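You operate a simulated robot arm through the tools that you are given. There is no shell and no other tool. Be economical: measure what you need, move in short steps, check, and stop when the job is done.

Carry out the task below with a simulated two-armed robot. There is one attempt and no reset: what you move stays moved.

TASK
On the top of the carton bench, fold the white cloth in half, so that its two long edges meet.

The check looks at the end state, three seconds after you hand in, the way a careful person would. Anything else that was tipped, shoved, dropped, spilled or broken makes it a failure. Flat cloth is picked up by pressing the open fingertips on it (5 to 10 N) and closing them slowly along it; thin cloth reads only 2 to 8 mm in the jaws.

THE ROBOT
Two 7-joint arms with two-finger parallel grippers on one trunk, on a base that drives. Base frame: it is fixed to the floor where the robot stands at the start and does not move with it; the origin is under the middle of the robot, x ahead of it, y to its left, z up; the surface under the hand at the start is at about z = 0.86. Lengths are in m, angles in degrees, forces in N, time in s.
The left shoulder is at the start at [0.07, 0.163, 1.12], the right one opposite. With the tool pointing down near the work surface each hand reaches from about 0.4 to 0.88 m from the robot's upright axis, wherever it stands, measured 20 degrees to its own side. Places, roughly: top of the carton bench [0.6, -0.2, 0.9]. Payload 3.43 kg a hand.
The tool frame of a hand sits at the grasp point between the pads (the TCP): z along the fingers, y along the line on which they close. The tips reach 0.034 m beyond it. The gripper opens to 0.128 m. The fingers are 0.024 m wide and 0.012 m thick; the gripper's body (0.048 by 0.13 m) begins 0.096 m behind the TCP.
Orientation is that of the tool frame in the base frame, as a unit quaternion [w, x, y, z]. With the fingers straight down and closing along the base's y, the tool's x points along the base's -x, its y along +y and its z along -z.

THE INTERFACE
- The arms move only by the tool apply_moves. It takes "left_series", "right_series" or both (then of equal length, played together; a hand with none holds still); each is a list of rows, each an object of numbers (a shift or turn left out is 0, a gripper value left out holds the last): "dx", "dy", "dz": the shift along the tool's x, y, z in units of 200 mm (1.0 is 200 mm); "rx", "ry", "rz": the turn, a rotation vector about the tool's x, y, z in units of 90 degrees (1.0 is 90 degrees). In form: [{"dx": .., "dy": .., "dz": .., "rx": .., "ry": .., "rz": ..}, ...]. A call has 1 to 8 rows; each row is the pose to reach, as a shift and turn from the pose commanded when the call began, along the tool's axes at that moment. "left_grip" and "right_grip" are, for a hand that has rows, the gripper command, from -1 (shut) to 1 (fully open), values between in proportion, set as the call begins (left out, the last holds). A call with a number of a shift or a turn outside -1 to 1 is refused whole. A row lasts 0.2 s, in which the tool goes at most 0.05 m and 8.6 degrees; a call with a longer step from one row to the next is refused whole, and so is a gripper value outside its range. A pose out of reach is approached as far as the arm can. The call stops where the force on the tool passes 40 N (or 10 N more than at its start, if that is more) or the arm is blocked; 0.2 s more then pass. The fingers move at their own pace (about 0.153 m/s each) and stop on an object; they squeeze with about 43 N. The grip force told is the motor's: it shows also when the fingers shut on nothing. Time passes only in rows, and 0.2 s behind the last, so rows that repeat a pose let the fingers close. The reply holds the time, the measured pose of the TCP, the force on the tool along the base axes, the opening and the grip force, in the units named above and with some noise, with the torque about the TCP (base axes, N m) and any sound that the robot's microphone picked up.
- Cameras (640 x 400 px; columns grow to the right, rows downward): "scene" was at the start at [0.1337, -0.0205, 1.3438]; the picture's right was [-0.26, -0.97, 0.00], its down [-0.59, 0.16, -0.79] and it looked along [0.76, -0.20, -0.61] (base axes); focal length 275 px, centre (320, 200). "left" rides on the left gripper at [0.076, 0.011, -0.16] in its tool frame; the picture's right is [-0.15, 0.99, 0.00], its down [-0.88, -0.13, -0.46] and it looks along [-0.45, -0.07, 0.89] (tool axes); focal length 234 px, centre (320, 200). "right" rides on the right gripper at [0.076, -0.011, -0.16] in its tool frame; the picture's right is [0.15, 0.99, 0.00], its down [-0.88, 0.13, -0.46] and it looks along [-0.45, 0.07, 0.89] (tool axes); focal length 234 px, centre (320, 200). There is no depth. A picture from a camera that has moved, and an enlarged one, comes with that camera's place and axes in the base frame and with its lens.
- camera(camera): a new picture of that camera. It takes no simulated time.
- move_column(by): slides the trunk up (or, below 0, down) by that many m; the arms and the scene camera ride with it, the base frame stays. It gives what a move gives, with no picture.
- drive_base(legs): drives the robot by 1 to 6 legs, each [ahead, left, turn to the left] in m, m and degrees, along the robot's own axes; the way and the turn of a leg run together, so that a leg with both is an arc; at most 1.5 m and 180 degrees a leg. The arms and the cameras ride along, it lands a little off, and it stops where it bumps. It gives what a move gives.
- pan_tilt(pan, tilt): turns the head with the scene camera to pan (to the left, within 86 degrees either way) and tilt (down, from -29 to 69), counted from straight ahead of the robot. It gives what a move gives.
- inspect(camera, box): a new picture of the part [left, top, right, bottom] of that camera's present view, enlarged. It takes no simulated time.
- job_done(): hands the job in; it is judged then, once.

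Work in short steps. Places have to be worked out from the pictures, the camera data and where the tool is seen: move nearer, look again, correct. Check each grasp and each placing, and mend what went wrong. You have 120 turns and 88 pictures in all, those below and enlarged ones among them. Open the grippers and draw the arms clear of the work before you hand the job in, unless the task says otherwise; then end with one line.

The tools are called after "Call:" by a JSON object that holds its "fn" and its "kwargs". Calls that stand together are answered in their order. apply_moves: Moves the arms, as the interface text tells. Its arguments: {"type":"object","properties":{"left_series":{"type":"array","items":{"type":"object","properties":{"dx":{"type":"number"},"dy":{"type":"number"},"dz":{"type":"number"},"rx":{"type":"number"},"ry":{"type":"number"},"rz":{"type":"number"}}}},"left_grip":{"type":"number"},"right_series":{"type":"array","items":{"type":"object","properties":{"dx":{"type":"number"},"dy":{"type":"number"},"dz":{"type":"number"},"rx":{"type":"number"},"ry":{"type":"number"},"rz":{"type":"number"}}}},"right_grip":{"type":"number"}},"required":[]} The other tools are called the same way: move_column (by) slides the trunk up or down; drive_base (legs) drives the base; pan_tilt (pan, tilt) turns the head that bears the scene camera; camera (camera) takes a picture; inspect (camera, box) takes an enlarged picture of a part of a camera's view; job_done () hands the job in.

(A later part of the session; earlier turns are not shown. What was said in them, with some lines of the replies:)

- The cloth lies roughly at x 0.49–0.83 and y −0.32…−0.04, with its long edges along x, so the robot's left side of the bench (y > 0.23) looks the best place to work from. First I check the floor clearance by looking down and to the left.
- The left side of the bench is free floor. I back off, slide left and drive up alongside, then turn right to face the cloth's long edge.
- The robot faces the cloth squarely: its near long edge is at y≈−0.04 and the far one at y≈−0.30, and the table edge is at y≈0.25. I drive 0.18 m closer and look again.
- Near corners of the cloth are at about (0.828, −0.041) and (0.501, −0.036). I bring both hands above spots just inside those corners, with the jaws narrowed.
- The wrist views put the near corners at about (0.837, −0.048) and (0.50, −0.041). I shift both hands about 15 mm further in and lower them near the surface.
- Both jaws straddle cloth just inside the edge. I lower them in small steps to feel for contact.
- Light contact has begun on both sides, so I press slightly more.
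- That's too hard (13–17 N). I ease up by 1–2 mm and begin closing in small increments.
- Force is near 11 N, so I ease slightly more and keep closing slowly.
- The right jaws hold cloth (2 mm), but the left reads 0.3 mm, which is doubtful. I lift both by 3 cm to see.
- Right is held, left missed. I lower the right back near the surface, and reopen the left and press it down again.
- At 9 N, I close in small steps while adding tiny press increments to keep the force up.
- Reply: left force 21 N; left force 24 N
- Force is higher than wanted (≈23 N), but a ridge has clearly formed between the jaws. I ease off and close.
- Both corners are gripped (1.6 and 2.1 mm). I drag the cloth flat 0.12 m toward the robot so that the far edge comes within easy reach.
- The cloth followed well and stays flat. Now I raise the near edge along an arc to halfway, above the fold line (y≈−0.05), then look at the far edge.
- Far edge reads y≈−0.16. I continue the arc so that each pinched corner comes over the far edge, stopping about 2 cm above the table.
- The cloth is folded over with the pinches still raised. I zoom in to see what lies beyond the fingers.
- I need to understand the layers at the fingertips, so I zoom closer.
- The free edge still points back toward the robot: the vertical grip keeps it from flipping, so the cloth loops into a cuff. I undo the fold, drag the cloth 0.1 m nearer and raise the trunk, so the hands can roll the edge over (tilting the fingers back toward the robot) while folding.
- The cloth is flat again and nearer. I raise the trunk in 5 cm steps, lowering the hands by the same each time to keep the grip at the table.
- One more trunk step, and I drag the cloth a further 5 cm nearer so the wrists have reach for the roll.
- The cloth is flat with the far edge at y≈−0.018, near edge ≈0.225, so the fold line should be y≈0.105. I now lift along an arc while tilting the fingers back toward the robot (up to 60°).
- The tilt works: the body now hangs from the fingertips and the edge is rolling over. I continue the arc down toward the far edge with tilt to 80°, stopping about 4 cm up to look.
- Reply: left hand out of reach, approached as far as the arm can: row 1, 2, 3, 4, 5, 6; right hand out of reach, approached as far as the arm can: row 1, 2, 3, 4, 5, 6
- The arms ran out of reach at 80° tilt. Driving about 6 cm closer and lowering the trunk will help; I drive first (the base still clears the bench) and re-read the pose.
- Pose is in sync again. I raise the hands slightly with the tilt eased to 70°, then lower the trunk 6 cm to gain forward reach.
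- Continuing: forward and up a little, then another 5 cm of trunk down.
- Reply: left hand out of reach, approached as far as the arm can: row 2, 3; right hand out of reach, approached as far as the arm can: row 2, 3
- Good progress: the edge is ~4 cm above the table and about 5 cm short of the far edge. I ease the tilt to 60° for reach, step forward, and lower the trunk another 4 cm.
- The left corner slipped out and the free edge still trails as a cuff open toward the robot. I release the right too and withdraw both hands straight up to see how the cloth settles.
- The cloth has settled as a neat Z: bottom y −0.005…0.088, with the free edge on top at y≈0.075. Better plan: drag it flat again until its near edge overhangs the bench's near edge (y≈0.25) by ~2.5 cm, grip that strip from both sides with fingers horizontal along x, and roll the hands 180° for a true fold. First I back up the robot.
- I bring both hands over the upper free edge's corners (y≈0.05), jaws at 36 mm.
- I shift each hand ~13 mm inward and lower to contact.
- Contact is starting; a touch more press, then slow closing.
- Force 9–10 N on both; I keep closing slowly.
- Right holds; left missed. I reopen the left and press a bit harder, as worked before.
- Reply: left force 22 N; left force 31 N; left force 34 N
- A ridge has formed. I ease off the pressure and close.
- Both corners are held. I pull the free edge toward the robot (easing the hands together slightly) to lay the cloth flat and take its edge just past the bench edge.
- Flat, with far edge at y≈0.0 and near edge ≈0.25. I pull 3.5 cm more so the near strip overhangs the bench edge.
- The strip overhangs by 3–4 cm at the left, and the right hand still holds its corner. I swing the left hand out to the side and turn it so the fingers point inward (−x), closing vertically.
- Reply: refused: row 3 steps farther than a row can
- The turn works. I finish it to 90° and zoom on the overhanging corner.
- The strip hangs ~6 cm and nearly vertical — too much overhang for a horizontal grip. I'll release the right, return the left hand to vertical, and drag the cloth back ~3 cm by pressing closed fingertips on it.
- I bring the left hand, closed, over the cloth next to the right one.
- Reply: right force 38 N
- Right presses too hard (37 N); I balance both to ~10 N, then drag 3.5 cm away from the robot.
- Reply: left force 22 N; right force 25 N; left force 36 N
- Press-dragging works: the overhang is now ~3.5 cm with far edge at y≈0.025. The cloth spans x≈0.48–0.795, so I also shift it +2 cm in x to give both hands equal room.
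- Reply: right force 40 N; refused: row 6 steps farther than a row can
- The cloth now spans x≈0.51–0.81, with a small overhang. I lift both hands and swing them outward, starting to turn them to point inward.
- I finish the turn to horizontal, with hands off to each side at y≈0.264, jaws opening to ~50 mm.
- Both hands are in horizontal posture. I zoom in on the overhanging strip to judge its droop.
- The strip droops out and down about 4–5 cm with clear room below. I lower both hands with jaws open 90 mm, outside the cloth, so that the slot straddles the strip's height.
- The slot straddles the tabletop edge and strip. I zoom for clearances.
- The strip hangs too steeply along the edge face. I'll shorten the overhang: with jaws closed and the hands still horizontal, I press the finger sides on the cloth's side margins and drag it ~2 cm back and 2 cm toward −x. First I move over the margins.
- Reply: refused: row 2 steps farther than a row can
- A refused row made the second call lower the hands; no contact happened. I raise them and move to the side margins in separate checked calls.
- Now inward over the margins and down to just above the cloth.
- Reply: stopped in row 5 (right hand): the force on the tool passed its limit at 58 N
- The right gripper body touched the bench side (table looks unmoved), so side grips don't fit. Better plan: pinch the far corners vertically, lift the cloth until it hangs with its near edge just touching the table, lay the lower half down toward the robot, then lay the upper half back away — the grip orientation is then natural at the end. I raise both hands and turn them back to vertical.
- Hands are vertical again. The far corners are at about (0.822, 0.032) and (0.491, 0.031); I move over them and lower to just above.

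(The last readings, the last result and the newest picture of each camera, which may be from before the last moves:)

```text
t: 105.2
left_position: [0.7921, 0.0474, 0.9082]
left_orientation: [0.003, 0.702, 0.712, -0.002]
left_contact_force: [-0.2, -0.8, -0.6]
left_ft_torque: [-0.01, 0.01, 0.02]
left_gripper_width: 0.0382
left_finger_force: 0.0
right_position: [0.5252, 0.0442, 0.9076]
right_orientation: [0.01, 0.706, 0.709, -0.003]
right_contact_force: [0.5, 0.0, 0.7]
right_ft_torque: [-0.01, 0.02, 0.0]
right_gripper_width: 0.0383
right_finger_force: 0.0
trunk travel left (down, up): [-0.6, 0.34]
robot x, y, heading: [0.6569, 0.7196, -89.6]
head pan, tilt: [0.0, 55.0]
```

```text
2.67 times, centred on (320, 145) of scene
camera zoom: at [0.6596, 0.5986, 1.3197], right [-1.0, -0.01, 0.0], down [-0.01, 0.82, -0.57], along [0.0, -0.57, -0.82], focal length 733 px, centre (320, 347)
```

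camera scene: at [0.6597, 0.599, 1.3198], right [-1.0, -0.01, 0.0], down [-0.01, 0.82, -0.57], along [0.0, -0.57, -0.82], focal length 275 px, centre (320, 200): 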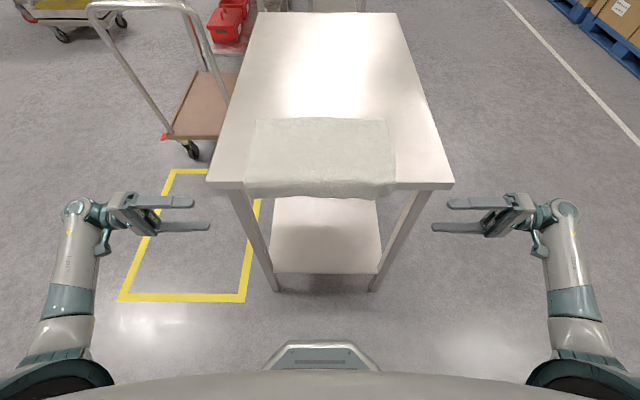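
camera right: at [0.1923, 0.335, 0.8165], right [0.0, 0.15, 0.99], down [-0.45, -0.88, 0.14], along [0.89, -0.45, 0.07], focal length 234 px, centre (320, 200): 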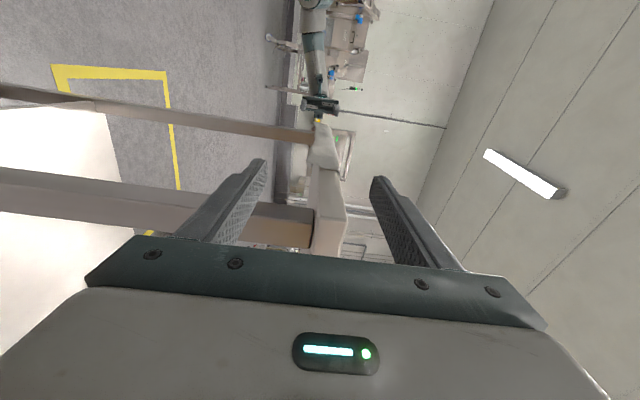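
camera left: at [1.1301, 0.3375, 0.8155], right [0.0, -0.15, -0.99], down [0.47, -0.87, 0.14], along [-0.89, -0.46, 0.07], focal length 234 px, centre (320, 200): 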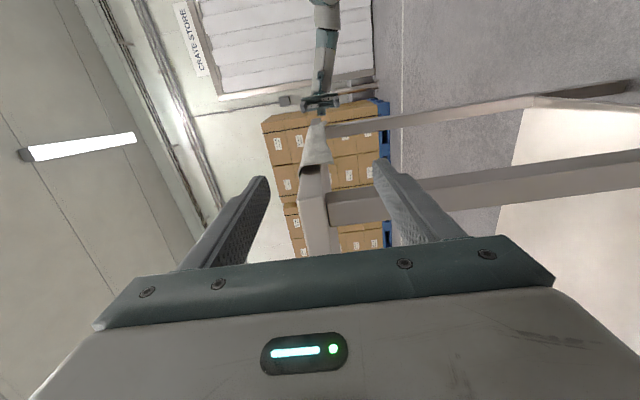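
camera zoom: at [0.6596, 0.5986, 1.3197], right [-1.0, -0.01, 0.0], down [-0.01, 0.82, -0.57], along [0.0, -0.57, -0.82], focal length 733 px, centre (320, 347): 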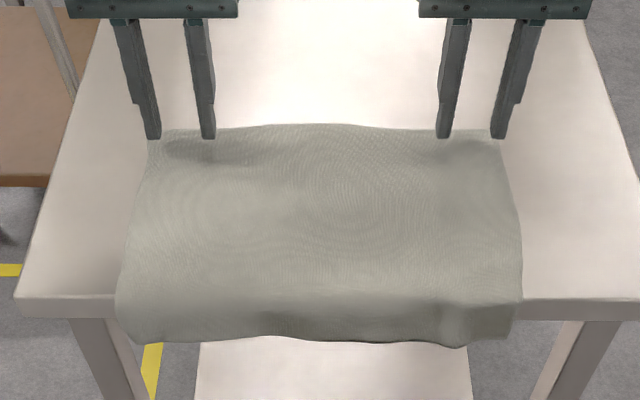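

Aligned. I nudge both inward a little and press down to about 15–20 N.

Call:
{"fn": "apply_moves", "kwargs": {"left_series": [{"dy": -0.04, "dz": 0.02}, {"dy": -0.04, "dz": 0.05}, {"dy": -0.04, "dz": 0.065}, {"dy": -0.04, "dz": 0.072}, {"dy": -0.04, "dz": 0.072}], "right_series": [{"dy": 0.03, "dz": 0.02}, {"dy": 0.03, "dz": 0.05}, {"dy": 0.03, "dz": 0.062}, {"dy": 0.03, "dz": 0.069}, {"dy": 0.03, "dz": 0.069}]}}

```text
t: 106.4
left_position: [0.7842, 0.0474, 0.8954]
left_orientation: [0.004, 0.703, 0.711, -0.004]
left_contact_force: [0.9, -3.0, 15.0]
left_ft_torque: [-0.03, -0.28, -0.06]
left_gripper_width: 0.0384
left_finger_force: 0.2
right_position: [0.5308, 0.0463, 0.8952]
right_orientation: [0.011, 0.705, 0.709, -0.003]
right_contact_force: [-0.6, -0.3, 2.7]
right_ft_torque: [-0.01, 0.09, 0.01]
right_gripper_width: 0.0382
right_finger_force: 0.0
trunk travel left (down, up): [-0.6, 0.34]
robot x, y, heading: [0.6575, 0.722, -89.5]
head pan, tilt: [0.0, 55.0]
```

Left is at 15 N; the right needs a bit more. I press the right and start closing both.

Call:
{"fn": "apply_moves", "kwargs": {"left_series": [{"dz": 0}, {"dz": 0}], "right_series": [{"dz": 0.012}, {"dz": 0.014}]}}

Call:
{"fn": "apply_moves", "kwargs": {"left_series": [{"dz": 0.001}, {"dz": 0.001}], "right_series": [{"dz": 0}, {"dz": 0}], "left_grip": -0.56, "right_grip": -0.56}}

Call:
{"fn": "apply_moves", "kwargs": {"left_series": [{"dz": 0}, {"dz": 0}], "right_series": [{"dz": 0}, {"dz": 0}], "left_grip": -0.72, "right_grip": -0.72}}

```text
t: 107.0
left_position: [0.784, 0.0493, 0.896]
left_orientation: [0.004, 0.703, 0.712, -0.004]
left_contact_force: [0.0, -2.2, 13.2]
left_ft_torque: [-0.05, -0.21, -0.07]
left_gripper_width: 0.0385
left_finger_force: 0.1
right_position: [0.5309, 0.0459, 0.8952]
right_orientation: [0.012, 0.706, 0.708, -0.004]
right_contact_force: [-0.9, -4.2, 20.3]
right_ft_torque: [0.04, 0.5, 0.1]
right_gripper_width: 0.0385
right_finger_force: 0.1
trunk travel left (down, up): [-0.6, 0.34]
robot x, y, heading: [0.6619, 0.7258, -89.9]
head pan, tilt: [0.0, 55.0]
```

```text
t: 107.6
left_position: [0.7831, 0.0503, 0.8961]
left_orientation: [0.002, 0.703, 0.711, -0.004]
left_contact_force: [-2.3, -0.2, 12.9]
left_ft_torque: [0.06, -0.11, -0.01]
left_gripper_width: 0.0272
left_finger_force: 0.0
right_position: [0.5311, 0.0467, 0.8951]
right_orientation: [0.013, 0.706, 0.708, -0.005]
right_contact_force: [0.1, -4.4, 29.0]
right_ft_torque: [0.1, 0.56, 0.08]
right_gripper_width: 0.0281
right_finger_force: 0.0
trunk travel left (down, up): [-0.6, 0.34]
robot x, y, heading: [0.6594, 0.72, -89.6]
head pan, tilt: [0.0, 55.0]
```

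```text
t: 108.2
left_position: [0.7831, 0.0498, 0.8947]
left_orientation: [0.004, 0.703, 0.711, -0.003]
left_contact_force: [-0.7, -1.5, 10.3]
left_ft_torque: [0.01, -0.05, 0.03]
left_gripper_width: 0.0174
left_finger_force: 0.1
right_position: [0.5316, 0.0467, 0.8954]
right_orientation: [0.012, 0.706, 0.708, -0.005]
right_contact_force: [-2.4, -3.0, 33.7]
right_ft_torque: [0.19, 0.53, 0.03]
right_gripper_width: 0.0186
right_finger_force: 0.4
trunk travel left (down, up): [-0.6, 0.34]
robot x, y, heading: [0.6592, 0.7184, -89.5]
head pan, tilt: [0.0, 55.0]
```

I add a touch to the left, ease the right, and finish closing.

Call:
{"fn": "apply_moves", "kwargs": {"left_series": [{"dz": 0.006}, {"dz": 0.006}], "right_series": [{"dz": -0.012}, {"dz": -0.014}], "left_grip": -0.84, "right_grip": -0.84}}

Call:
{"fn": "apply_moves", "kwargs": {"left_series": [{"dz": 0}, {"dz": 0}, {"dz": 0}], "right_series": [{"dz": -0.005}, {"dz": -0.005}, {"dz": -0.005}], "left_grip": -1, "right_grip": -1}}

```text
t: 108.8
left_position: [0.7836, 0.0498, 0.8953]
left_orientation: [0.003, 0.702, 0.712, -0.004]
left_contact_force: [-0.5, 4.2, 23.6]
left_ft_torque: [0.23, -0.14, 0.07]
left_gripper_width: 0.0097
left_finger_force: 0.0
right_position: [0.5305, 0.048, 0.896]
right_orientation: [0.01, 0.705, 0.709, -0.004]
right_contact_force: [-0.1, -2.1, 12.5]
right_ft_torque: [-0.03, 0.14, 0.03]
right_gripper_width: 0.0103
right_finger_force: 0.1
trunk travel left (down, up): [-0.6, 0.34]
robot x, y, heading: [0.6624, 0.7227, -89.4]
head pan, tilt: [0.0, 55.0]
```

```text
t: 109.6
left_position: [0.7841, 0.0505, 0.8957]
left_orientation: [0.004, 0.703, 0.712, -0.004]
left_contact_force: [1.9, 0.3, 33.8]
left_ft_torque: [0.23, -0.27, -0.03]
left_gripper_width: 0.0021
left_finger_force: 36.4
right_position: [0.5304, 0.048, 0.8967]
right_orientation: [0.01, 0.705, 0.709, -0.004]
right_contact_force: [0.1, 0.3, -0.3]
right_ft_torque: [-0.03, 0.0, 0.0]
right_gripper_width: 0.0
right_finger_force: 32.9
trunk travel left (down, up): [-0.6, 0.34]
robot x, y, heading: [0.6596, 0.72, -89.6]
head pan, tilt: [0.0, 55.0]
```

Left holds; right missed because I eased too far. I relieve the left and redo the right, keeping ~20 N.

Call:
{"fn": "apply_moves", "kwargs": {"left_series": [{"dz": -0.01}, {"dz": -0.018}, {"dz": -0.018}, {"dz": -0.018}, {"dz": -0.018}, {"dz": -0.018}, {"dz": -0.018}], "right_series": [{"dz": -0.05}, {"dz": -0.05}, {"dz": -0.05}, {"dz": -0.02}, {"dz": 0.005}, {"dz": 0.015}, {"dz": 0.015}], "right_grip": -0.4}}

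Call:
{"fn": "apply_moves", "kwargs": {"right_series": [{"dz": 0.003}, {"dz": 0.003}], "right_grip": -0.56}}

```text
t: 111.2
left_position: [0.7839, 0.0501, 0.8958]
left_orientation: [0.003, 0.704, 0.711, -0.003]
left_contact_force: [0.0, -0.7, 1.4]
left_ft_torque: [-0.02, 0.0, 0.02]
left_gripper_width: 0.002
left_finger_force: 36.4
right_position: [0.5321, 0.0456, 0.8966]
right_orientation: [0.012, 0.706, 0.708, -0.005]
right_contact_force: [-2.2, 1.0, 19.2]
right_ft_torque: [0.21, 0.39, 0.01]
right_gripper_width: 0.0389
right_finger_force: 0.6
trunk travel left (down, up): [-0.6, 0.34]
robot x, y, heading: [0.6599, 0.7205, -89.6]
head pan, tilt: [0.0, 55.0]
```

```text
t: 111.8
left_position: [0.7835, 0.0494, 0.8968]
left_orientation: [0.003, 0.702, 0.712, -0.003]
left_contact_force: [0.8, 0.4, -0.3]
left_ft_torque: [-0.01, -0.03, -0.01]
left_gripper_width: 0.0023
left_finger_force: 36.4
right_position: [0.5311, 0.0456, 0.8954]
right_orientation: [0.013, 0.706, 0.708, -0.004]
right_contact_force: [-1.1, -3.0, 30.6]
right_ft_torque: [0.13, 0.42, 0.05]
right_gripper_width: 0.0287
right_finger_force: 0.4
trunk travel left (down, up): [-0.6, 0.34]
robot x, y, heading: [0.661, 0.7204, -89.4]
head pan, tilt: [0.0, 55.0]
```

Right presses at 30 N; I continue closing, easing only slightly.

Call:
{"fn": "apply_moves", "kwargs": {"right_series": [{"dz": -0.003}, {"dz": -0.004}], "right_grip": -0.72}}

Call:
{"fn": "apply_moves", "kwargs": {"right_series": [{"dz": -0.003}, {"dz": -0.003}], "right_grip": -0.86}}

Call:
{"fn": "apply_moves", "kwargs": {"right_series": [{"dz": 0}, {"dz": 0}, {"dz": 0}], "right_grip": -1}}

```text
t: 112.4
left_position: [0.7829, 0.0494, 0.8978]
left_orientation: [0.003, 0.704, 0.71, -0.004]
left_contact_force: [-2.0, -0.2, 0.1]
left_ft_torque: [0.01, 0.02, 0.0]
left_gripper_width: 0.0017
left_finger_force: 37.1
right_position: [0.5314, 0.0469, 0.8948]
right_orientation: [0.011, 0.705, 0.709, -0.005]
right_contact_force: [-3.8, 1.3, 29.4]
right_ft_torque: [0.29, -0.2, 0.07]
right_gripper_width: 0.016
right_finger_force: 0.1
trunk travel left (down, up): [-0.6, 0.34]
robot x, y, heading: [0.6607, 0.7231, -89.7]
head pan, tilt: [0.0, 55.0]
```

```text
t: 113.0
left_position: [0.7818, 0.0486, 0.8985]
left_orientation: [0.003, 0.703, 0.711, -0.004]
left_contact_force: [-4.4, 0.5, 0.4]
left_ft_torque: [0.01, 0.15, -0.1]
left_gripper_width: 0.002
left_finger_force: 36.7
right_position: [0.5314, 0.0472, 0.8943]
right_orientation: [0.01, 0.705, 0.709, -0.004]
right_contact_force: [2.0, 1.4, 24.8]
right_ft_torque: [0.2, -0.26, 0.05]
right_gripper_width: 0.0101
right_finger_force: 0.9
trunk travel left (down, up): [-0.6, 0.34]
robot x, y, heading: [0.6599, 0.7218, -89.5]
head pan, tilt: [0.0, 55.0]
```

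```text
t: 113.8
left_position: [0.7833, 0.0487, 0.8974]
left_orientation: [0.003, 0.703, 0.711, -0.003]
left_contact_force: [-8.5, -0.4, 0.0]
left_ft_torque: [0.03, 0.28, -0.18]
left_gripper_width: 0.0017
left_finger_force: 37.3
right_position: [0.5332, 0.0475, 0.8947]
right_orientation: [0.012, 0.705, 0.709, -0.004]
right_contact_force: [10.9, 1.9, 22.1]
right_ft_torque: [0.19, -0.45, 0.1]
right_gripper_width: 0.0026
right_finger_force: 37.9
trunk travel left (down, up): [-0.6, 0.34]
robot x, y, heading: [0.6611, 0.7171, -89.4]
head pan, tilt: [0.0, 55.0]
```

Both corners are held (1.7 and 2.6 mm). I lift the cloth smoothly, moving slightly away and easing the sideways tension.

Call:
{"fn": "apply_moves", "kwargs": {"left_series": [{"dx": -0.04, "dy": -0.02, "dz": -0.12}, {"dx": -0.08, "dy": -0.02, "dz": -0.24}, {"dx": -0.13, "dy": -0.02, "dz": -0.36}, {"dx": -0.18, "dy": -0.02, "dz": -0.48}, {"dx": -0.23, "dy": -0.02, "dz": -0.6}, {"dx": -0.28, "dy": -0.02, "dz": -0.73}, {"dx": -0.34, "dy": -0.02, "dz": -0.86}, {"dx": -0.4, "dy": -0.02, "dz": -1.0}], "right_series": [{"dx": -0.04, "dy": 0.02, "dz": -0.12}, {"dx": -0.08, "dy": 0.02, "dz": -0.24}, {"dx": -0.13, "dy": 0.02, "dz": -0.36}, {"dx": -0.18, "dy": 0.02, "dz": -0.48}, {"dx": -0.23, "dy": 0.02, "dz": -0.6}, {"dx": -0.28, "dy": 0.02, "dz": -0.73}, {"dx": -0.34, "dy": 0.02, "dz": -0.86}, {"dx": -0.4, "dy": 0.02, "dz": -1.0}]}}

Call:
{"fn": "apply_moves", "kwargs": {"left_series": [{"dz": -0.12}, {"dz": -0.24}, {"dz": -0.36}, {"dz": -0.4}, {"dz": -0.4}, {"dz": -0.4}], "right_series": [{"dz": -0.12}, {"dz": -0.24}, {"dz": -0.36}, {"dz": -0.4}, {"dz": -0.4}, {"dz": -0.4}]}}

Call:
{"fn": "camera", "kwargs": {"camera": "scene"}}

```text
t: 115.6
left_position: [0.7796, -0.0299, 1.0972]
left_orientation: [0.003, 0.703, 0.711, -0.003]
left_contact_force: [-3.2, -0.7, 0.1]
left_ft_torque: [0.03, 0.11, -0.07]
left_gripper_width: 0.002
left_finger_force: 35.9
right_position: [0.5345, -0.032, 1.0957]
right_orientation: [0.01, 0.706, 0.708, -0.003]
right_contact_force: [3.4, 0.4, -0.6]
right_ft_torque: [-0.04, -0.08, 0.06]
right_gripper_width: 0.0024
right_finger_force: 36.8
trunk travel left (down, up): [-0.6, 0.34]
robot x, y, heading: [0.6563, 0.7179, -89.7]
head pan, tilt: [0.0, 55.0]
```

```text
t: 117.0
left_position: [0.7797, -0.0301, 1.1766]
left_orientation: [0.002, 0.703, 0.711, -0.003]
left_contact_force: [-4.1, 0.9, -0.3]
left_ft_torque: [-0.02, 0.16, -0.07]
left_gripper_width: 0.0021
left_finger_force: 36.5
right_position: [0.5333, -0.03, 1.1745]
right_orientation: [0.01, 0.705, 0.709, -0.003]
right_contact_force: [4.2, 0.3, 0.3]
right_ft_torque: [0.01, -0.12, 0.09]
right_gripper_width: 0.0027
right_finger_force: 37.1
trunk travel left (down, up): [-0.6, 0.34]
robot x, y, heading: [0.6603, 0.7192, -89.5]
head pan, tilt: [0.0, 55.0]
```

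```text
17 pictures are left
camera scene: at [0.6596, 0.5988, 1.3198], right [-1.0, -0.01, 0.0], down [-0.01, 0.82, -0.57], along [0.0, -0.57, -0.82], focal length 275 px, centre (320, 200)
```

scene: 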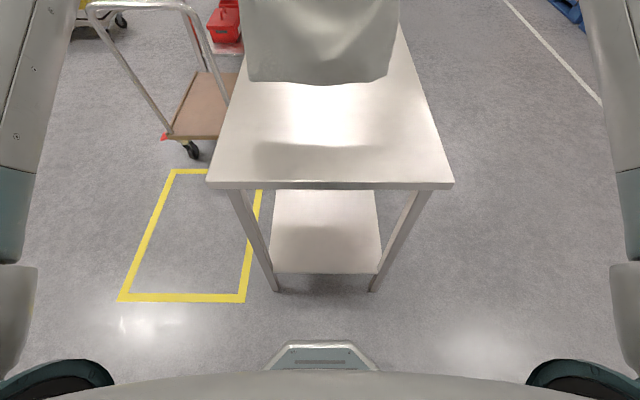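

The cloth hangs straight, bottom edge ~7 cm above the table. I now lower it while moving toward the robot so the lower half is laid down with its edge trailing at the far side.

Call:
{"fn": "apply_moves", "kwargs": {"left_series": [{"dz": 0.16}, {"dz": 0.3}, {"dx": 0.1, "dz": 0.41}, {"dx": 0.2, "dz": 0.51}, {"dx": 0.3, "dz": 0.61}, {"dx": 0.4, "dz": 0.71}, {"dx": 0.5, "dz": 0.81}, {"dx": 0.6, "dz": 0.88}], "right_series": [{"dz": 0.16}, {"dz": 0.3}, {"dx": 0.1, "dz": 0.41}, {"dx": 0.2, "dz": 0.51}, {"dx": 0.3, "dz": 0.61}, {"dx": 0.4, "dz": 0.71}, {"dx": 0.5, "dz": 0.81}, {"dx": 0.6, "dz": 0.88}]}}

Call:
{"fn": "camera", "kwargs": {"camera": "scene"}}

Call:
{"fn": "camera", "kwargs": {"camera": "left"}}

```text
t: 118.8
left_position: [0.7779, 0.0897, 0.9993]
left_orientation: [0.003, 0.703, 0.711, -0.003]
left_contact_force: [-2.2, 0.0, -0.4]
left_ft_torque: [-0.03, 0.0, -0.02]
left_gripper_width: 0.002
left_finger_force: 36.7
right_position: [0.5355, 0.0867, 0.9961]
right_orientation: [0.01, 0.707, 0.707, -0.003]
right_contact_force: [1.5, 0.4, 0.5]
right_ft_torque: [-0.03, -0.03, 0.05]
right_gripper_width: 0.0025
right_finger_force: 37.3
trunk travel left (down, up): [-0.6, 0.34]
robot x, y, heading: [0.6588, 0.7215, -89.4]
head pan, tilt: [0.0, 55.0]
```

```text
16 pictures are left
camera scene: at [0.6596, 0.5991, 1.3199], right [-1.0, -0.01, 0.0], down [-0.01, 0.82, -0.57], along [0.0, -0.57, -0.82], focal length 275 px, centre (320, 200)
```

scene: 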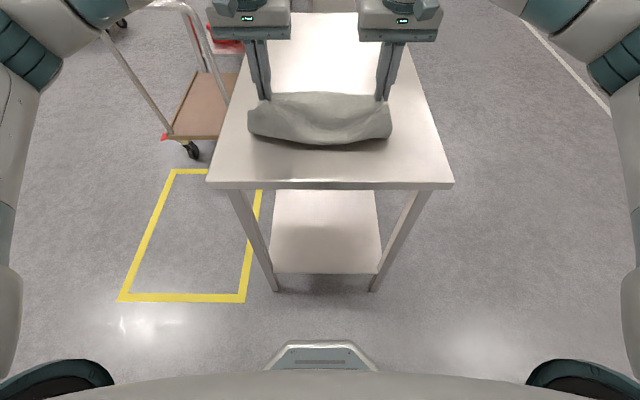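

```text
15 pictures are left
camera left: at [0.7883, 0.1656, 1.1572], right [0.99, -0.14, 0.0], down [-0.12, -0.88, 0.46], along [-0.06, -0.46, -0.89], focal length 234 px, centre (320, 200)
```

left: 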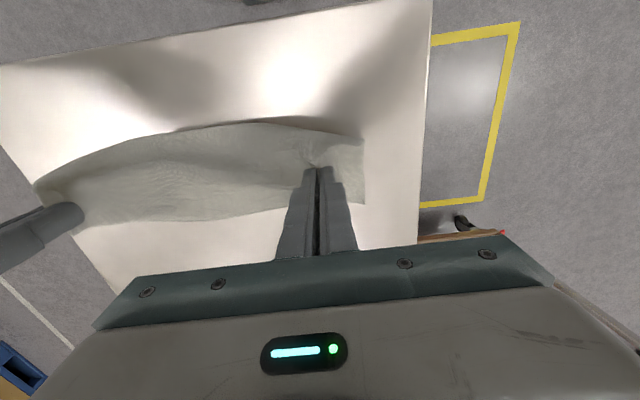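

The lower half is laid with the bulge toward the robot, as intended. I zoom to locate the bottom layer's far edge.

Call:
{"fn": "inspect", "kwargs": {"camera": "left", "box": [60, 100, 400, 250]}}

Call:
{"fn": "inspect", "kwargs": {"camera": "right", "box": [240, 100, 580, 250]}}

```text
1.88 times, centred on (230, 175) of left
camera zoom: at [0.7883, 0.1656, 1.1572], right [0.99, -0.14, 0.0], down [-0.12, -0.88, 0.46], along [-0.06, -0.46, -0.89], focal length 441 px, centre (489, 247)
```

zoom: 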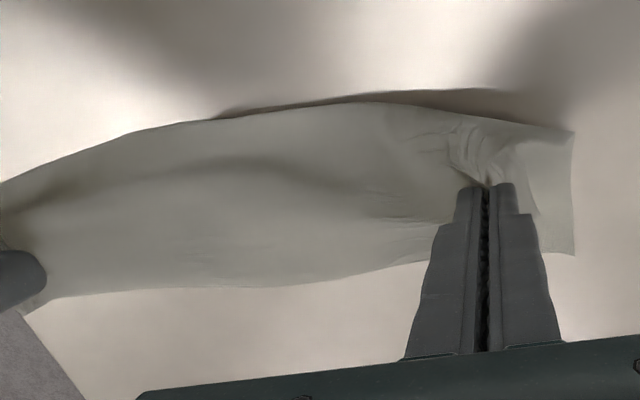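

```text
1.88 times, centred on (410, 175) of right
camera zoom: at [0.5227, 0.1657, 1.1549], right [0.99, 0.15, 0.01], down [0.13, -0.87, 0.47], along [0.08, -0.47, -0.88], focal length 441 px, centre (151, 247)
```

zoom: 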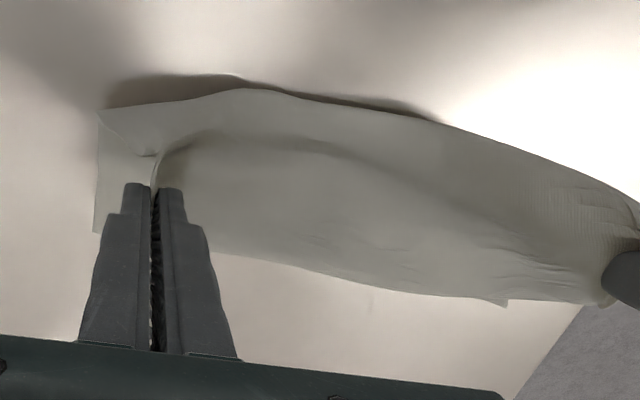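

Bottom-layer far edge: y≈−0.003 on the left, ≈0.013 on the right. I now arc the held edge back and down toward that line, stopping ~1 cm above.

Call:
{"fn": "apply_moves", "kwargs": {"left_series": [{"dx": -0.09, "dz": 0.04}, {"dx": -0.174, "dz": 0.099}, {"dx": -0.24, "dz": 0.17}, {"dx": -0.294, "dz": 0.244}, {"dx": -0.33, "dz": 0.32}, {"dx": -0.355, "dz": 0.39}, {"dx": -0.374, "dz": 0.45}, {"dx": -0.374, "dz": 0.45}], "right_series": [{"dx": -0.065, "dz": 0.04}, {"dx": -0.124, "dz": 0.083}, {"dx": -0.18, "dz": 0.155}, {"dx": -0.224, "dz": 0.228}, {"dx": -0.25, "dz": 0.3}, {"dx": -0.275, "dz": 0.37}, {"dx": -0.294, "dz": 0.435}, {"dx": -0.294, "dz": 0.435}]}}

Call:
{"fn": "inspect", "kwargs": {"camera": "left", "box": [60, 60, 400, 250]}}

Call:
{"fn": "inspect", "kwargs": {"camera": "right", "box": [240, 60, 580, 250]}}

```text
t: 120.6
left_position: [0.7792, 0.0119, 0.9083]
left_orientation: [0.002, 0.704, 0.711, -0.002]
left_contact_force: [-2.0, 0.3, -0.6]
left_ft_torque: [0.02, 0.06, -0.1]
left_gripper_width: 0.0021
left_finger_force: 36.8
right_position: [0.5343, 0.0256, 0.91]
right_orientation: [0.011, 0.706, 0.708, -0.003]
right_contact_force: [1.6, 0.0, 0.6]
right_ft_torque: [-0.03, -0.09, 0.03]
right_gripper_width: 0.0023
right_finger_force: 37.3
trunk travel left (down, up): [-0.6, 0.34]
robot x, y, heading: [0.6609, 0.7187, -89.6]
head pan, tilt: [0.0, 55.0]
```

```text
1.88 times, centred on (230, 155) of left
camera zoom: at [0.7891, 0.0888, 1.0679], right [0.99, -0.14, 0.0], down [-0.12, -0.88, 0.46], along [-0.06, -0.46, -0.89], focal length 441 px, centre (489, 285)
```

zoom: 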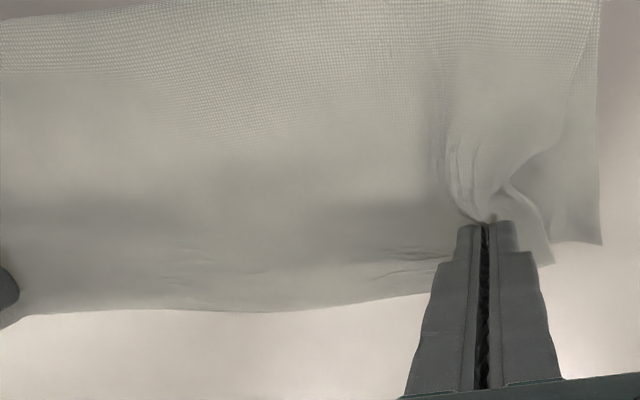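

```text
1.88 times, centred on (410, 155) of right
camera zoom: at [0.5227, 0.1047, 1.0691], right [0.99, 0.15, 0.01], down [0.13, -0.87, 0.47], along [0.08, -0.47, -0.88], focal length 441 px, centre (151, 285)
```

zoom: 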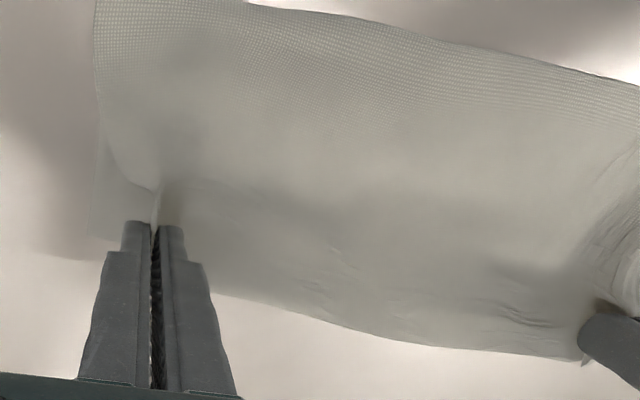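

This is a proper fold: top corner and bottom far corner coincide in y (≈−0.003 left). I lower to the surface, adjust the right by +4 mm, then open slowly so the gathered cloth spreads.

Call:
{"fn": "apply_moves", "kwargs": {"left_series": [{"dz": 0.02}, {"dz": 0.04}, {"dz": 0.048}, {"dz": 0.048}], "right_series": [{"dx": 0.01, "dz": 0.02}, {"dx": 0.02, "dz": 0.045}, {"dx": 0.02, "dz": 0.057}, {"dx": 0.02, "dz": 0.057}]}}

Call:
{"fn": "apply_moves", "kwargs": {"left_series": [{"dz": 0}, {"dz": 0}], "right_series": [{"dz": 0}, {"dz": 0}], "left_grip": -0.8, "right_grip": -0.8}}

Call:
{"fn": "apply_moves", "kwargs": {"left_series": [{"dz": 0}, {"dz": 0}], "right_series": [{"dz": 0}, {"dz": 0}], "left_grip": -0.4, "right_grip": -0.4}}

```text
t: 121.6
left_position: [0.7797, 0.0115, 0.8997]
left_orientation: [0.002, 0.703, 0.711, -0.002]
left_contact_force: [-3.1, 0.4, -0.4]
left_ft_torque: [0.0, 0.07, -0.04]
left_gripper_width: 0.0022
left_finger_force: 36.8
right_position: [0.5355, 0.0305, 0.8993]
right_orientation: [0.009, 0.706, 0.708, -0.003]
right_contact_force: [2.0, 0.7, -0.8]
right_ft_torque: [0.01, -0.11, 0.05]
right_gripper_width: 0.0024
right_finger_force: 37.2
trunk travel left (down, up): [-0.6, 0.34]
robot x, y, heading: [0.6596, 0.7172, -89.8]
head pan, tilt: [0.0, 55.0]
```

```text
t: 122.2
left_position: [0.7803, 0.0125, 0.8999]
left_orientation: [0.003, 0.703, 0.711, -0.003]
left_contact_force: [-0.6, 0.7, 0.8]
left_ft_torque: [0.0, 0.0, 0.02]
left_gripper_width: 0.0129
left_finger_force: 0.0
right_position: [0.5351, 0.0294, 0.8998]
right_orientation: [0.01, 0.706, 0.708, -0.004]
right_contact_force: [0.1, 0.2, -0.5]
right_ft_torque: [0.01, -0.02, 0.03]
right_gripper_width: 0.0129
right_finger_force: 0.0
trunk travel left (down, up): [-0.6, 0.34]
robot x, y, heading: [0.6594, 0.7169, -89.6]
head pan, tilt: [0.0, 55.0]
```

```text
t: 122.8
left_position: [0.7793, 0.0126, 0.8995]
left_orientation: [0.002, 0.702, 0.712, -0.002]
left_contact_force: [-0.3, 1.0, 0.1]
left_ft_torque: [-0.01, 0.02, 0.01]
left_gripper_width: 0.0385
left_finger_force: 0.0
right_position: [0.5357, 0.0305, 0.8996]
right_orientation: [0.01, 0.705, 0.709, -0.004]
right_contact_force: [-1.1, -0.1, -0.3]
right_ft_torque: [-0.05, -0.05, -0.04]
right_gripper_width: 0.0384
right_finger_force: 0.2
trunk travel left (down, up): [-0.6, 0.34]
robot x, y, heading: [0.6589, 0.7185, -89.7]
head pan, tilt: [0.0, 55.0]
```

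Released. I lift both hands straight up 12 cm and look at the result.

Call:
{"fn": "apply_moves", "kwargs": {"left_series": [{"dz": -0.05}, {"dz": -0.15}, {"dz": -0.3}, {"dz": -0.45}, {"dz": -0.65}, {"dz": -0.85}, {"dz": -0.85}], "right_series": [{"dz": -0.05}, {"dz": -0.15}, {"dz": -0.3}, {"dz": -0.45}, {"dz": -0.65}, {"dz": -0.85}, {"dz": -0.85}]}}

Call:
{"fn": "inspect", "kwargs": {"camera": "scene", "box": [210, 70, 430, 200]}}

Call:
{"fn": "inspect", "kwargs": {"camera": "left", "box": [60, 60, 400, 250]}}

Call:
{"fn": "inspect", "kwargs": {"camera": "right", "box": [240, 60, 580, 250]}}

```text
t: 124.4
left_position: [0.7809, 0.013, 1.0688]
left_orientation: [0.002, 0.702, 0.713, -0.001]
left_contact_force: [-0.8, 0.3, -0.9]
left_ft_torque: [0.03, -0.01, -0.04]
left_gripper_width: 0.0383
left_finger_force: 0.0
right_position: [0.533, 0.0337, 1.0698]
right_orientation: [0.01, 0.705, 0.709, -0.003]
right_contact_force: [0.0, -0.4, 0.5]
right_ft_torque: [0.05, -0.01, -0.03]
right_gripper_width: 0.0384
right_finger_force: 0.0
trunk travel left (down, up): [-0.6, 0.34]
robot x, y, heading: [0.659, 0.716, -89.7]
head pan, tilt: [0.0, 55.0]
```

```text
2.91 times, centred on (320, 135) of scene
camera zoom: at [0.6596, 0.5974, 1.3196], right [-1.0, -0.01, 0.0], down [-0.01, 0.82, -0.57], along [0.0, -0.57, -0.82], focal length 800 px, centre (320, 389)
```

zoom: 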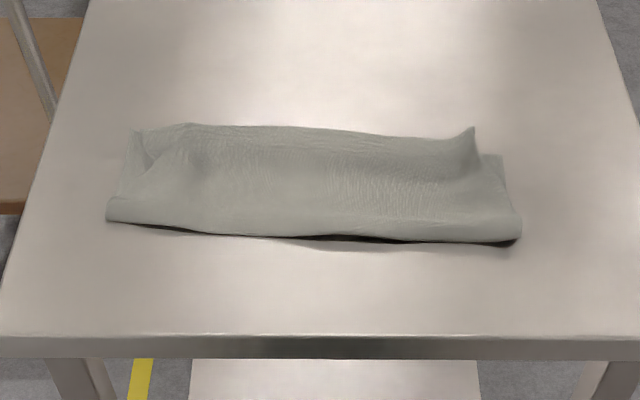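

```text
1.88 times, centred on (230, 155) of left
camera zoom: at [0.7904, 0.0894, 1.2278], right [0.99, -0.13, 0.0], down [-0.12, -0.88, 0.46], along [-0.06, -0.46, -0.89], focal length 441 px, centre (489, 285)
```

zoom: 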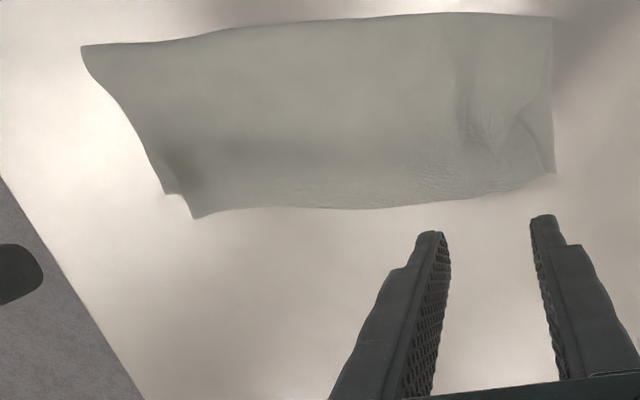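

```text
1.88 times, centred on (410, 155) of right
camera zoom: at [0.5217, 0.1116, 1.2279], right [0.99, 0.15, 0.01], down [0.13, -0.87, 0.47], along [0.08, -0.47, -0.88], focal length 441 px, centre (151, 285)
```

zoom: 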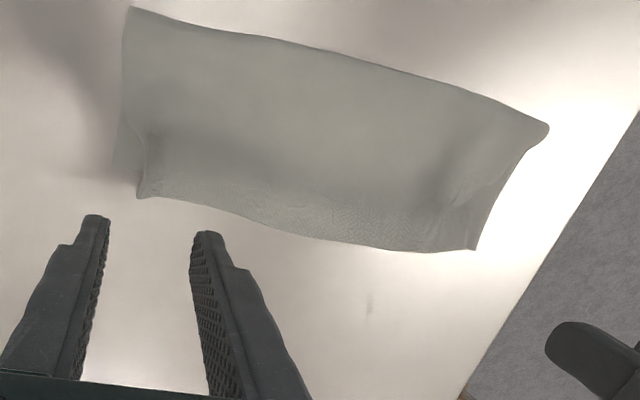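

The fold is good; only the top layer's corners are gathered inward (left top corner ~2.5 cm inside, right top corner ~3 cm inside and standing up). I close the fingers and come down on the top layer near each corner to smooth it outward.

Call:
{"fn": "apply_moves", "kwargs": {"left_series": [{"dy": 0.045, "dz": 0.15}, {"dy": 0.045, "dz": 0.35}, {"dy": 0.045, "dz": 0.55}, {"dy": 0.045, "dz": 0.72}, {"dy": 0.045, "dz": 0.82}, {"dy": 0.045, "dz": 0.84}, {"dy": 0.045, "dz": 0.855}, {"dy": 0.045, "dz": 0.855}], "right_series": [{"dx": -0.058, "dy": 0.095, "dz": 0.15}, {"dx": -0.058, "dy": 0.095, "dz": 0.35}, {"dx": -0.058, "dy": 0.095, "dz": 0.55}, {"dx": -0.058, "dy": 0.095, "dz": 0.72}, {"dx": -0.058, "dy": 0.095, "dz": 0.82}, {"dx": -0.058, "dy": 0.095, "dz": 0.84}, {"dx": -0.058, "dy": 0.095, "dz": 0.855}, {"dx": -0.058, "dy": 0.095, "dz": 0.855}], "left_grip": -1, "right_grip": -1}}

```text
t: 126.2
left_position: [0.7881, 0.0127, 0.8999]
left_orientation: [0.001, 0.702, 0.712, -0.003]
left_contact_force: [0.1, -0.1, 0.3]
left_ft_torque: [-0.01, -0.01, 0.0]
left_gripper_width: 0.0
left_finger_force: 33.4
right_position: [0.5541, 0.0172, 0.9001]
right_orientation: [0.01, 0.706, 0.708, -0.004]
right_contact_force: [-0.3, 0.5, -0.3]
right_ft_torque: [-0.03, 0.02, -0.04]
right_gripper_width: 0.0
right_finger_force: 32.9
trunk travel left (down, up): [-0.6, 0.34]
robot x, y, heading: [0.6588, 0.7194, -89.6]
head pan, tilt: [0.0, 55.0]
```

Not yet touching; I press very lightly (3 mm) and read the force.

Call:
{"fn": "apply_moves", "kwargs": {"left_series": [{"dz": 0.01}, {"dz": 0.017}, {"dz": 0.017}], "right_series": [{"dz": 0.01}, {"dz": 0.017}, {"dz": 0.017}]}}

```text
t: 127.0
left_position: [0.7881, 0.0129, 0.8961]
left_orientation: [0.003, 0.703, 0.711, -0.003]
left_contact_force: [-1.0, -0.6, 4.1]
left_ft_torque: [0.04, 0.02, -0.02]
left_gripper_width: 0.0
left_finger_force: 32.5
right_position: [0.5542, 0.02, 0.896]
right_orientation: [0.011, 0.705, 0.709, -0.003]
right_contact_force: [0.9, -1.3, 6.4]
right_ft_torque: [0.0, 0.01, 0.02]
right_gripper_width: 0.0003
right_finger_force: 32.8
trunk travel left (down, up): [-0.6, 0.34]
robot x, y, heading: [0.6594, 0.7196, -89.6]
head pan, tilt: [0.0, 55.0]
```

Contact at 4–6 N. I drag the top layer outward ~2.5–3 cm (right also slightly toward the robot), then lift and look.

Call:
{"fn": "apply_moves", "kwargs": {"left_series": [{"dy": 0.03}, {"dx": 0.005, "dy": 0.06}, {"dx": 0.01, "dy": 0.09}, {"dx": 0.01, "dy": 0.12}, {"dx": 0.01, "dy": 0.13}, {"dx": 0.01, "dy": 0.13, "dz": -0.1}, {"dx": 0.01, "dy": 0.13, "dz": -0.3}, {"dx": 0.01, "dy": 0.13, "dz": -0.54}], "right_series": [{"dx": 0.02, "dy": -0.035}, {"dx": 0.04, "dy": -0.07}, {"dx": 0.06, "dy": -0.105}, {"dx": 0.075, "dy": -0.14}, {"dx": 0.085, "dy": -0.16}, {"dx": 0.085, "dy": -0.16, "dz": -0.1}, {"dx": 0.085, "dy": -0.16, "dz": -0.3}, {"dx": 0.085, "dy": -0.16, "dz": -0.54}]}}

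Call:
{"fn": "inspect", "kwargs": {"camera": "scene", "box": [210, 70, 430, 200]}}

```text
t: 128.8
left_position: [0.8154, 0.0168, 1.0051]
left_orientation: [0.003, 0.703, 0.712, -0.004]
left_contact_force: [-0.1, 0.4, -0.1]
left_ft_torque: [-0.03, 0.0, -0.02]
left_gripper_width: 0.0
left_finger_force: 33.4
right_position: [0.5213, 0.0402, 1.0034]
right_orientation: [0.009, 0.706, 0.709, -0.004]
right_contact_force: [0.2, -0.2, 0.1]
right_ft_torque: [-0.03, 0.0, 0.03]
right_gripper_width: 0.0001
right_finger_force: 32.8
trunk travel left (down, up): [-0.6, 0.34]
robot x, y, heading: [0.6599, 0.7173, -89.3]
head pan, tilt: [0.0, 55.0]
```

```text
2.91 times, centred on (320, 135) of scene
camera zoom: at [0.6594, 0.6, 1.3197], right [-1.0, -0.01, 0.0], down [-0.01, 0.82, -0.57], along [0.0, -0.57, -0.82], focal length 800 px, centre (320, 389)
```

zoom: 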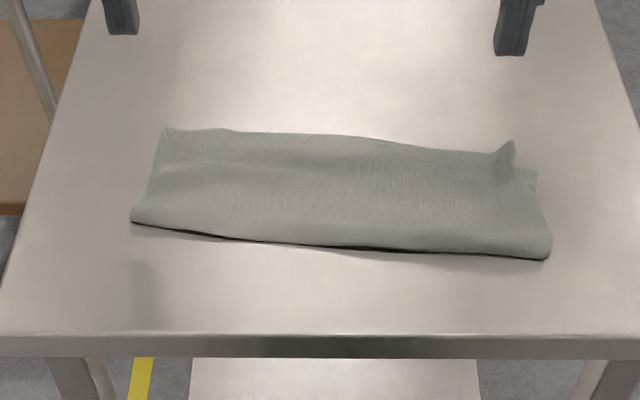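

The left corner is now smooth; the whole cloth shifted slightly and the right top corner still sticks up ~2 cm inside. I hold the cloth with the left hand near the middle, then stroke only the right corner outward.

Call:
{"fn": "apply_moves", "kwargs": {"left_series": [{"dx": 0.1, "dy": -0.2}, {"dx": 0.2, "dy": -0.4}, {"dx": 0.29, "dy": -0.6}, {"dx": 0.29, "dy": -0.7, "dz": 0.15}, {"dx": 0.29, "dy": -0.7, "dz": 0.35}, {"dx": 0.29, "dy": -0.7, "dz": 0.5}, {"dx": 0.29, "dy": -0.7, "dz": 0.55}, {"dx": 0.29, "dy": -0.7, "dz": 0.555}], "right_series": [{"dx": 0.03}, {"dx": 0.05}, {"dx": 0.05, "dz": 0.15}, {"dx": 0.05, "dz": 0.3}, {"dx": 0.05, "dz": 0.42}, {"dx": 0.05, "dz": 0.5}, {"dx": 0.05, "dz": 0.525}, {"dx": 0.05, "dz": 0.533}]}}

```text
t: 130.6
left_position: [0.6738, 0.0721, 0.8967]
left_orientation: [0.003, 0.703, 0.711, -0.005]
left_contact_force: [-0.2, -3.0, 24.6]
left_ft_torque: [0.04, -0.04, 0.0]
left_gripper_width: 0.0
left_finger_force: 33.0
right_position: [0.5222, 0.0462, 0.8976]
right_orientation: [0.01, 0.706, 0.708, -0.004]
right_contact_force: [1.0, 0.1, 0.2]
right_ft_torque: [0.0, -0.01, -0.01]
right_gripper_width: 0.0
right_finger_force: 33.2
trunk travel left (down, up): [-0.6, 0.34]
robot x, y, heading: [0.6614, 0.7181, -89.4]
head pan, tilt: [0.0, 55.0]
```

Left holds firmly (25 N). The right presses very lightly and strokes outward 3 cm, then lifts.

Call:
{"fn": "apply_moves", "kwargs": {"left_series": [{"dz": 0}, {"dz": 0}, {"dz": 0}, {"dz": 0}, {"dz": 0}, {"dz": 0}, {"dz": 0}, {"dz": 0}], "right_series": [{"dz": 0.01}, {"dz": 0.01, "dx": 0.015, "dy": -0.04}, {"dz": 0.01, "dx": 0.035, "dy": -0.08}, {"dz": 0.01, "dx": 0.055, "dy": -0.12}, {"dz": 0.01, "dx": 0.07, "dy": -0.15}, {"dz": -0.08, "dx": 0.07, "dy": -0.16}, {"dz": -0.28, "dx": 0.07, "dy": -0.16}, {"dz": -0.5, "dx": 0.07, "dy": -0.16}]}}

Call:
{"fn": "inspect", "kwargs": {"camera": "scene", "box": [210, 70, 430, 200]}}

```text
t: 132.4
left_position: [0.6732, 0.0726, 0.896]
left_orientation: [0.004, 0.702, 0.712, -0.005]
left_contact_force: [-3.5, 1.6, 38.0]
left_ft_torque: [0.29, 0.08, -0.02]
left_gripper_width: 0.0
left_finger_force: 33.4
right_position: [0.4887, 0.0633, 0.9975]
right_orientation: [0.011, 0.706, 0.708, -0.005]
right_contact_force: [0.0, -0.3, 0.1]
right_ft_torque: [-0.04, 0.03, 0.0]
right_gripper_width: 0.0
right_finger_force: 33.1
trunk travel left (down, up): [-0.6, 0.34]
robot x, y, heading: [0.6589, 0.7195, -90.0]
head pan, tilt: [0.0, 55.0]
```

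```text
2.91 times, centred on (320, 135) of scene
camera zoom: at [0.6594, 0.603, 1.3201], right [-1.0, -0.01, 0.0], down [-0.01, 0.82, -0.58], along [0.0, -0.58, -0.82], focal length 800 px, centre (320, 389)
```

zoom: 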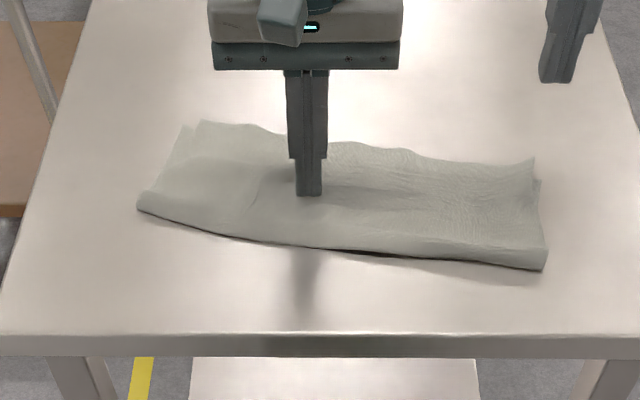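

The right corner is now nearly aligned. I lift the left hand and move both clear toward the sides, then check the whole.

Call:
{"fn": "apply_moves", "kwargs": {"left_series": [{"dz": -0.05}, {"dz": -0.2}, {"dz": -0.4}, {"dz": -0.6}, {"dz": -0.8}, {"dz": -0.95}], "right_series": [{"dz": -0.05}, {"dz": -0.1}, {"dz": -0.2}, {"dz": -0.3}, {"dz": -0.4}, {"dz": -0.4}]}}

Call:
{"fn": "inspect", "kwargs": {"camera": "scene", "box": [240, 95, 410, 175]}}

Call:
{"fn": "inspect", "kwargs": {"camera": "left", "box": [180, 30, 480, 210]}}

```text
t: 133.8
left_position: [0.6736, 0.0721, 1.083]
left_orientation: [0.003, 0.703, 0.711, -0.002]
left_contact_force: [0.1, 0.2, -0.1]
left_ft_torque: [-0.06, -0.04, 0.01]
left_gripper_width: 0.0
left_finger_force: 33.3
right_position: [0.4876, 0.063, 1.0757]
right_orientation: [0.01, 0.705, 0.709, -0.004]
right_contact_force: [0.6, -0.7, 0.6]
right_ft_torque: [0.04, -0.02, 0.0]
right_gripper_width: 0.0002
right_finger_force: 33.1
trunk travel left (down, up): [-0.6, 0.34]
robot x, y, heading: [0.6572, 0.7178, -89.3]
head pan, tilt: [0.0, 55.0]
```

```text
3.76 times, centred on (325, 135) of scene
camera zoom: at [0.6591, 0.5987, 1.3197], right [-1.0, -0.01, 0.0], down [-0.01, 0.82, -0.57], along [0.0, -0.57, -0.82], focal length 1035 px, centre (301, 445)
```

zoom: 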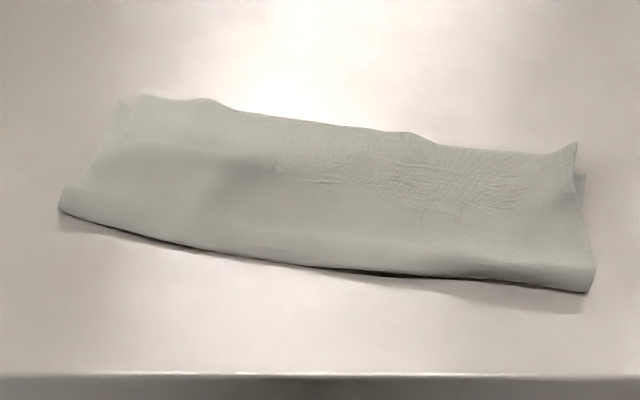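

```text
2.13 times, centred on (330, 120) of left
camera zoom: at [0.6834, 0.1493, 1.2413], right [0.99, -0.14, 0.0], down [-0.12, -0.88, 0.46], along [-0.06, -0.46, -0.89], focal length 500 px, centre (299, 371)
```

zoom: 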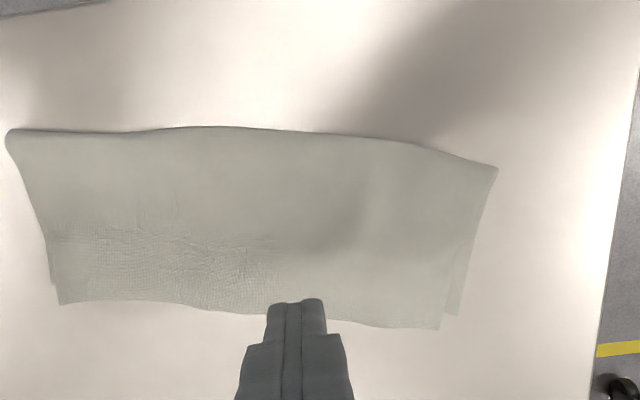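

The long edges meet within about 1 cm over their length and the cloth lies flat, folded in half. I open the grippers and draw the arms clear by raising them and backing the robot away.

Call:
{"fn": "apply_moves", "kwargs": {"left_series": [{"dz": -0.1}, {"dz": -0.2}, {"dz": -0.3}, {"dz": -0.3}], "right_series": [{"dz": -0.1}, {"dz": -0.2}, {"dz": -0.3}, {"dz": -0.3}], "left_grip": 0.5, "right_grip": 0.5}}

Call:
{"fn": "drive_base", "kwargs": {"legs": [[-0.35, 0, 0]]}}

Call:
{"fn": "camera", "kwargs": {"camera": "scene"}}

```text
t: 134.8
left_position: [0.6734, 0.0728, 1.1429]
left_orientation: [0.003, 0.703, 0.711, -0.003]
left_contact_force: [0.6, -1.1, -0.6]
left_ft_torque: [0.02, 0.01, 0.02]
left_gripper_width: 0.096
left_finger_force: 0.0
right_position: [0.4871, 0.0643, 1.1355]
right_orientation: [0.01, 0.705, 0.709, -0.004]
right_contact_force: [-1.0, 0.1, 0.1]
right_ft_torque: [0.0, -0.01, 0.0]
right_gripper_width: 0.0958
right_finger_force: 0.0
trunk travel left (down, up): [-0.6, 0.34]
robot x, y, heading: [0.6588, 0.717, -89.6]
head pan, tilt: [0.0, 55.0]
```

```text
t: 137.0
left_position: [0.6694, 0.4214, 1.1418]
left_orientation: [0.003, 0.704, 0.711, -0.003]
left_contact_force: [0.5, -0.2, -1.0]
left_ft_torque: [-0.03, -0.03, 0.03]
left_gripper_width: 0.096
left_finger_force: 0.0
right_position: [0.4828, 0.4105, 1.1363]
right_orientation: [0.01, 0.707, 0.707, -0.004]
right_contact_force: [0.4, -1.1, 0.6]
right_ft_torque: [0.01, 0.0, -0.04]
right_gripper_width: 0.0961
right_finger_force: 0.1
trunk travel left (down, up): [-0.6, 0.34]
robot x, y, heading: [0.6586, 1.0655, -89.7]
head pan, tilt: [0.0, 55.0]
```

```text
3 pictures are left
camera scene: at [0.6571, 0.9453, 1.3197], right [-1.0, 0.0, 0.0], down [0.0, 0.82, -0.57], along [0.0, -0.57, -0.82], focal length 275 px, centre (320, 200)
```

scene: 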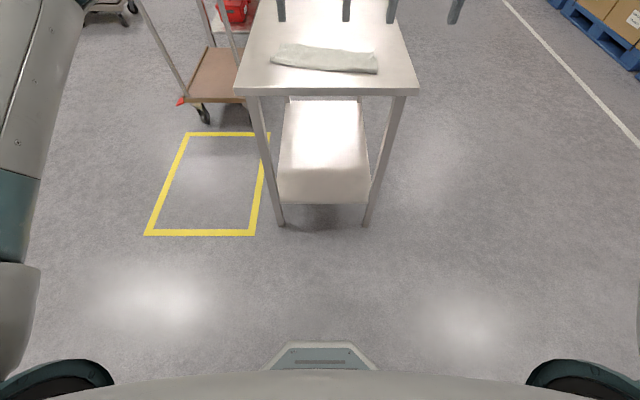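

The cloth lies folded on the bench, the arms are clear and the grippers are open, so I hand in.

Call:
{"fn": "job_done", "kwargs": {}}

```text
The job is handed in.
```

The white cloth is folded in half on top of the carton bench. Its two long edges meet to within about 1 cm, with the top layer overshooting slightly at the far edge. While I was working, the right gripper pressed against the side of the bench once, peaking at 58 N. The bench did not appear to move, and nothing else was touched.
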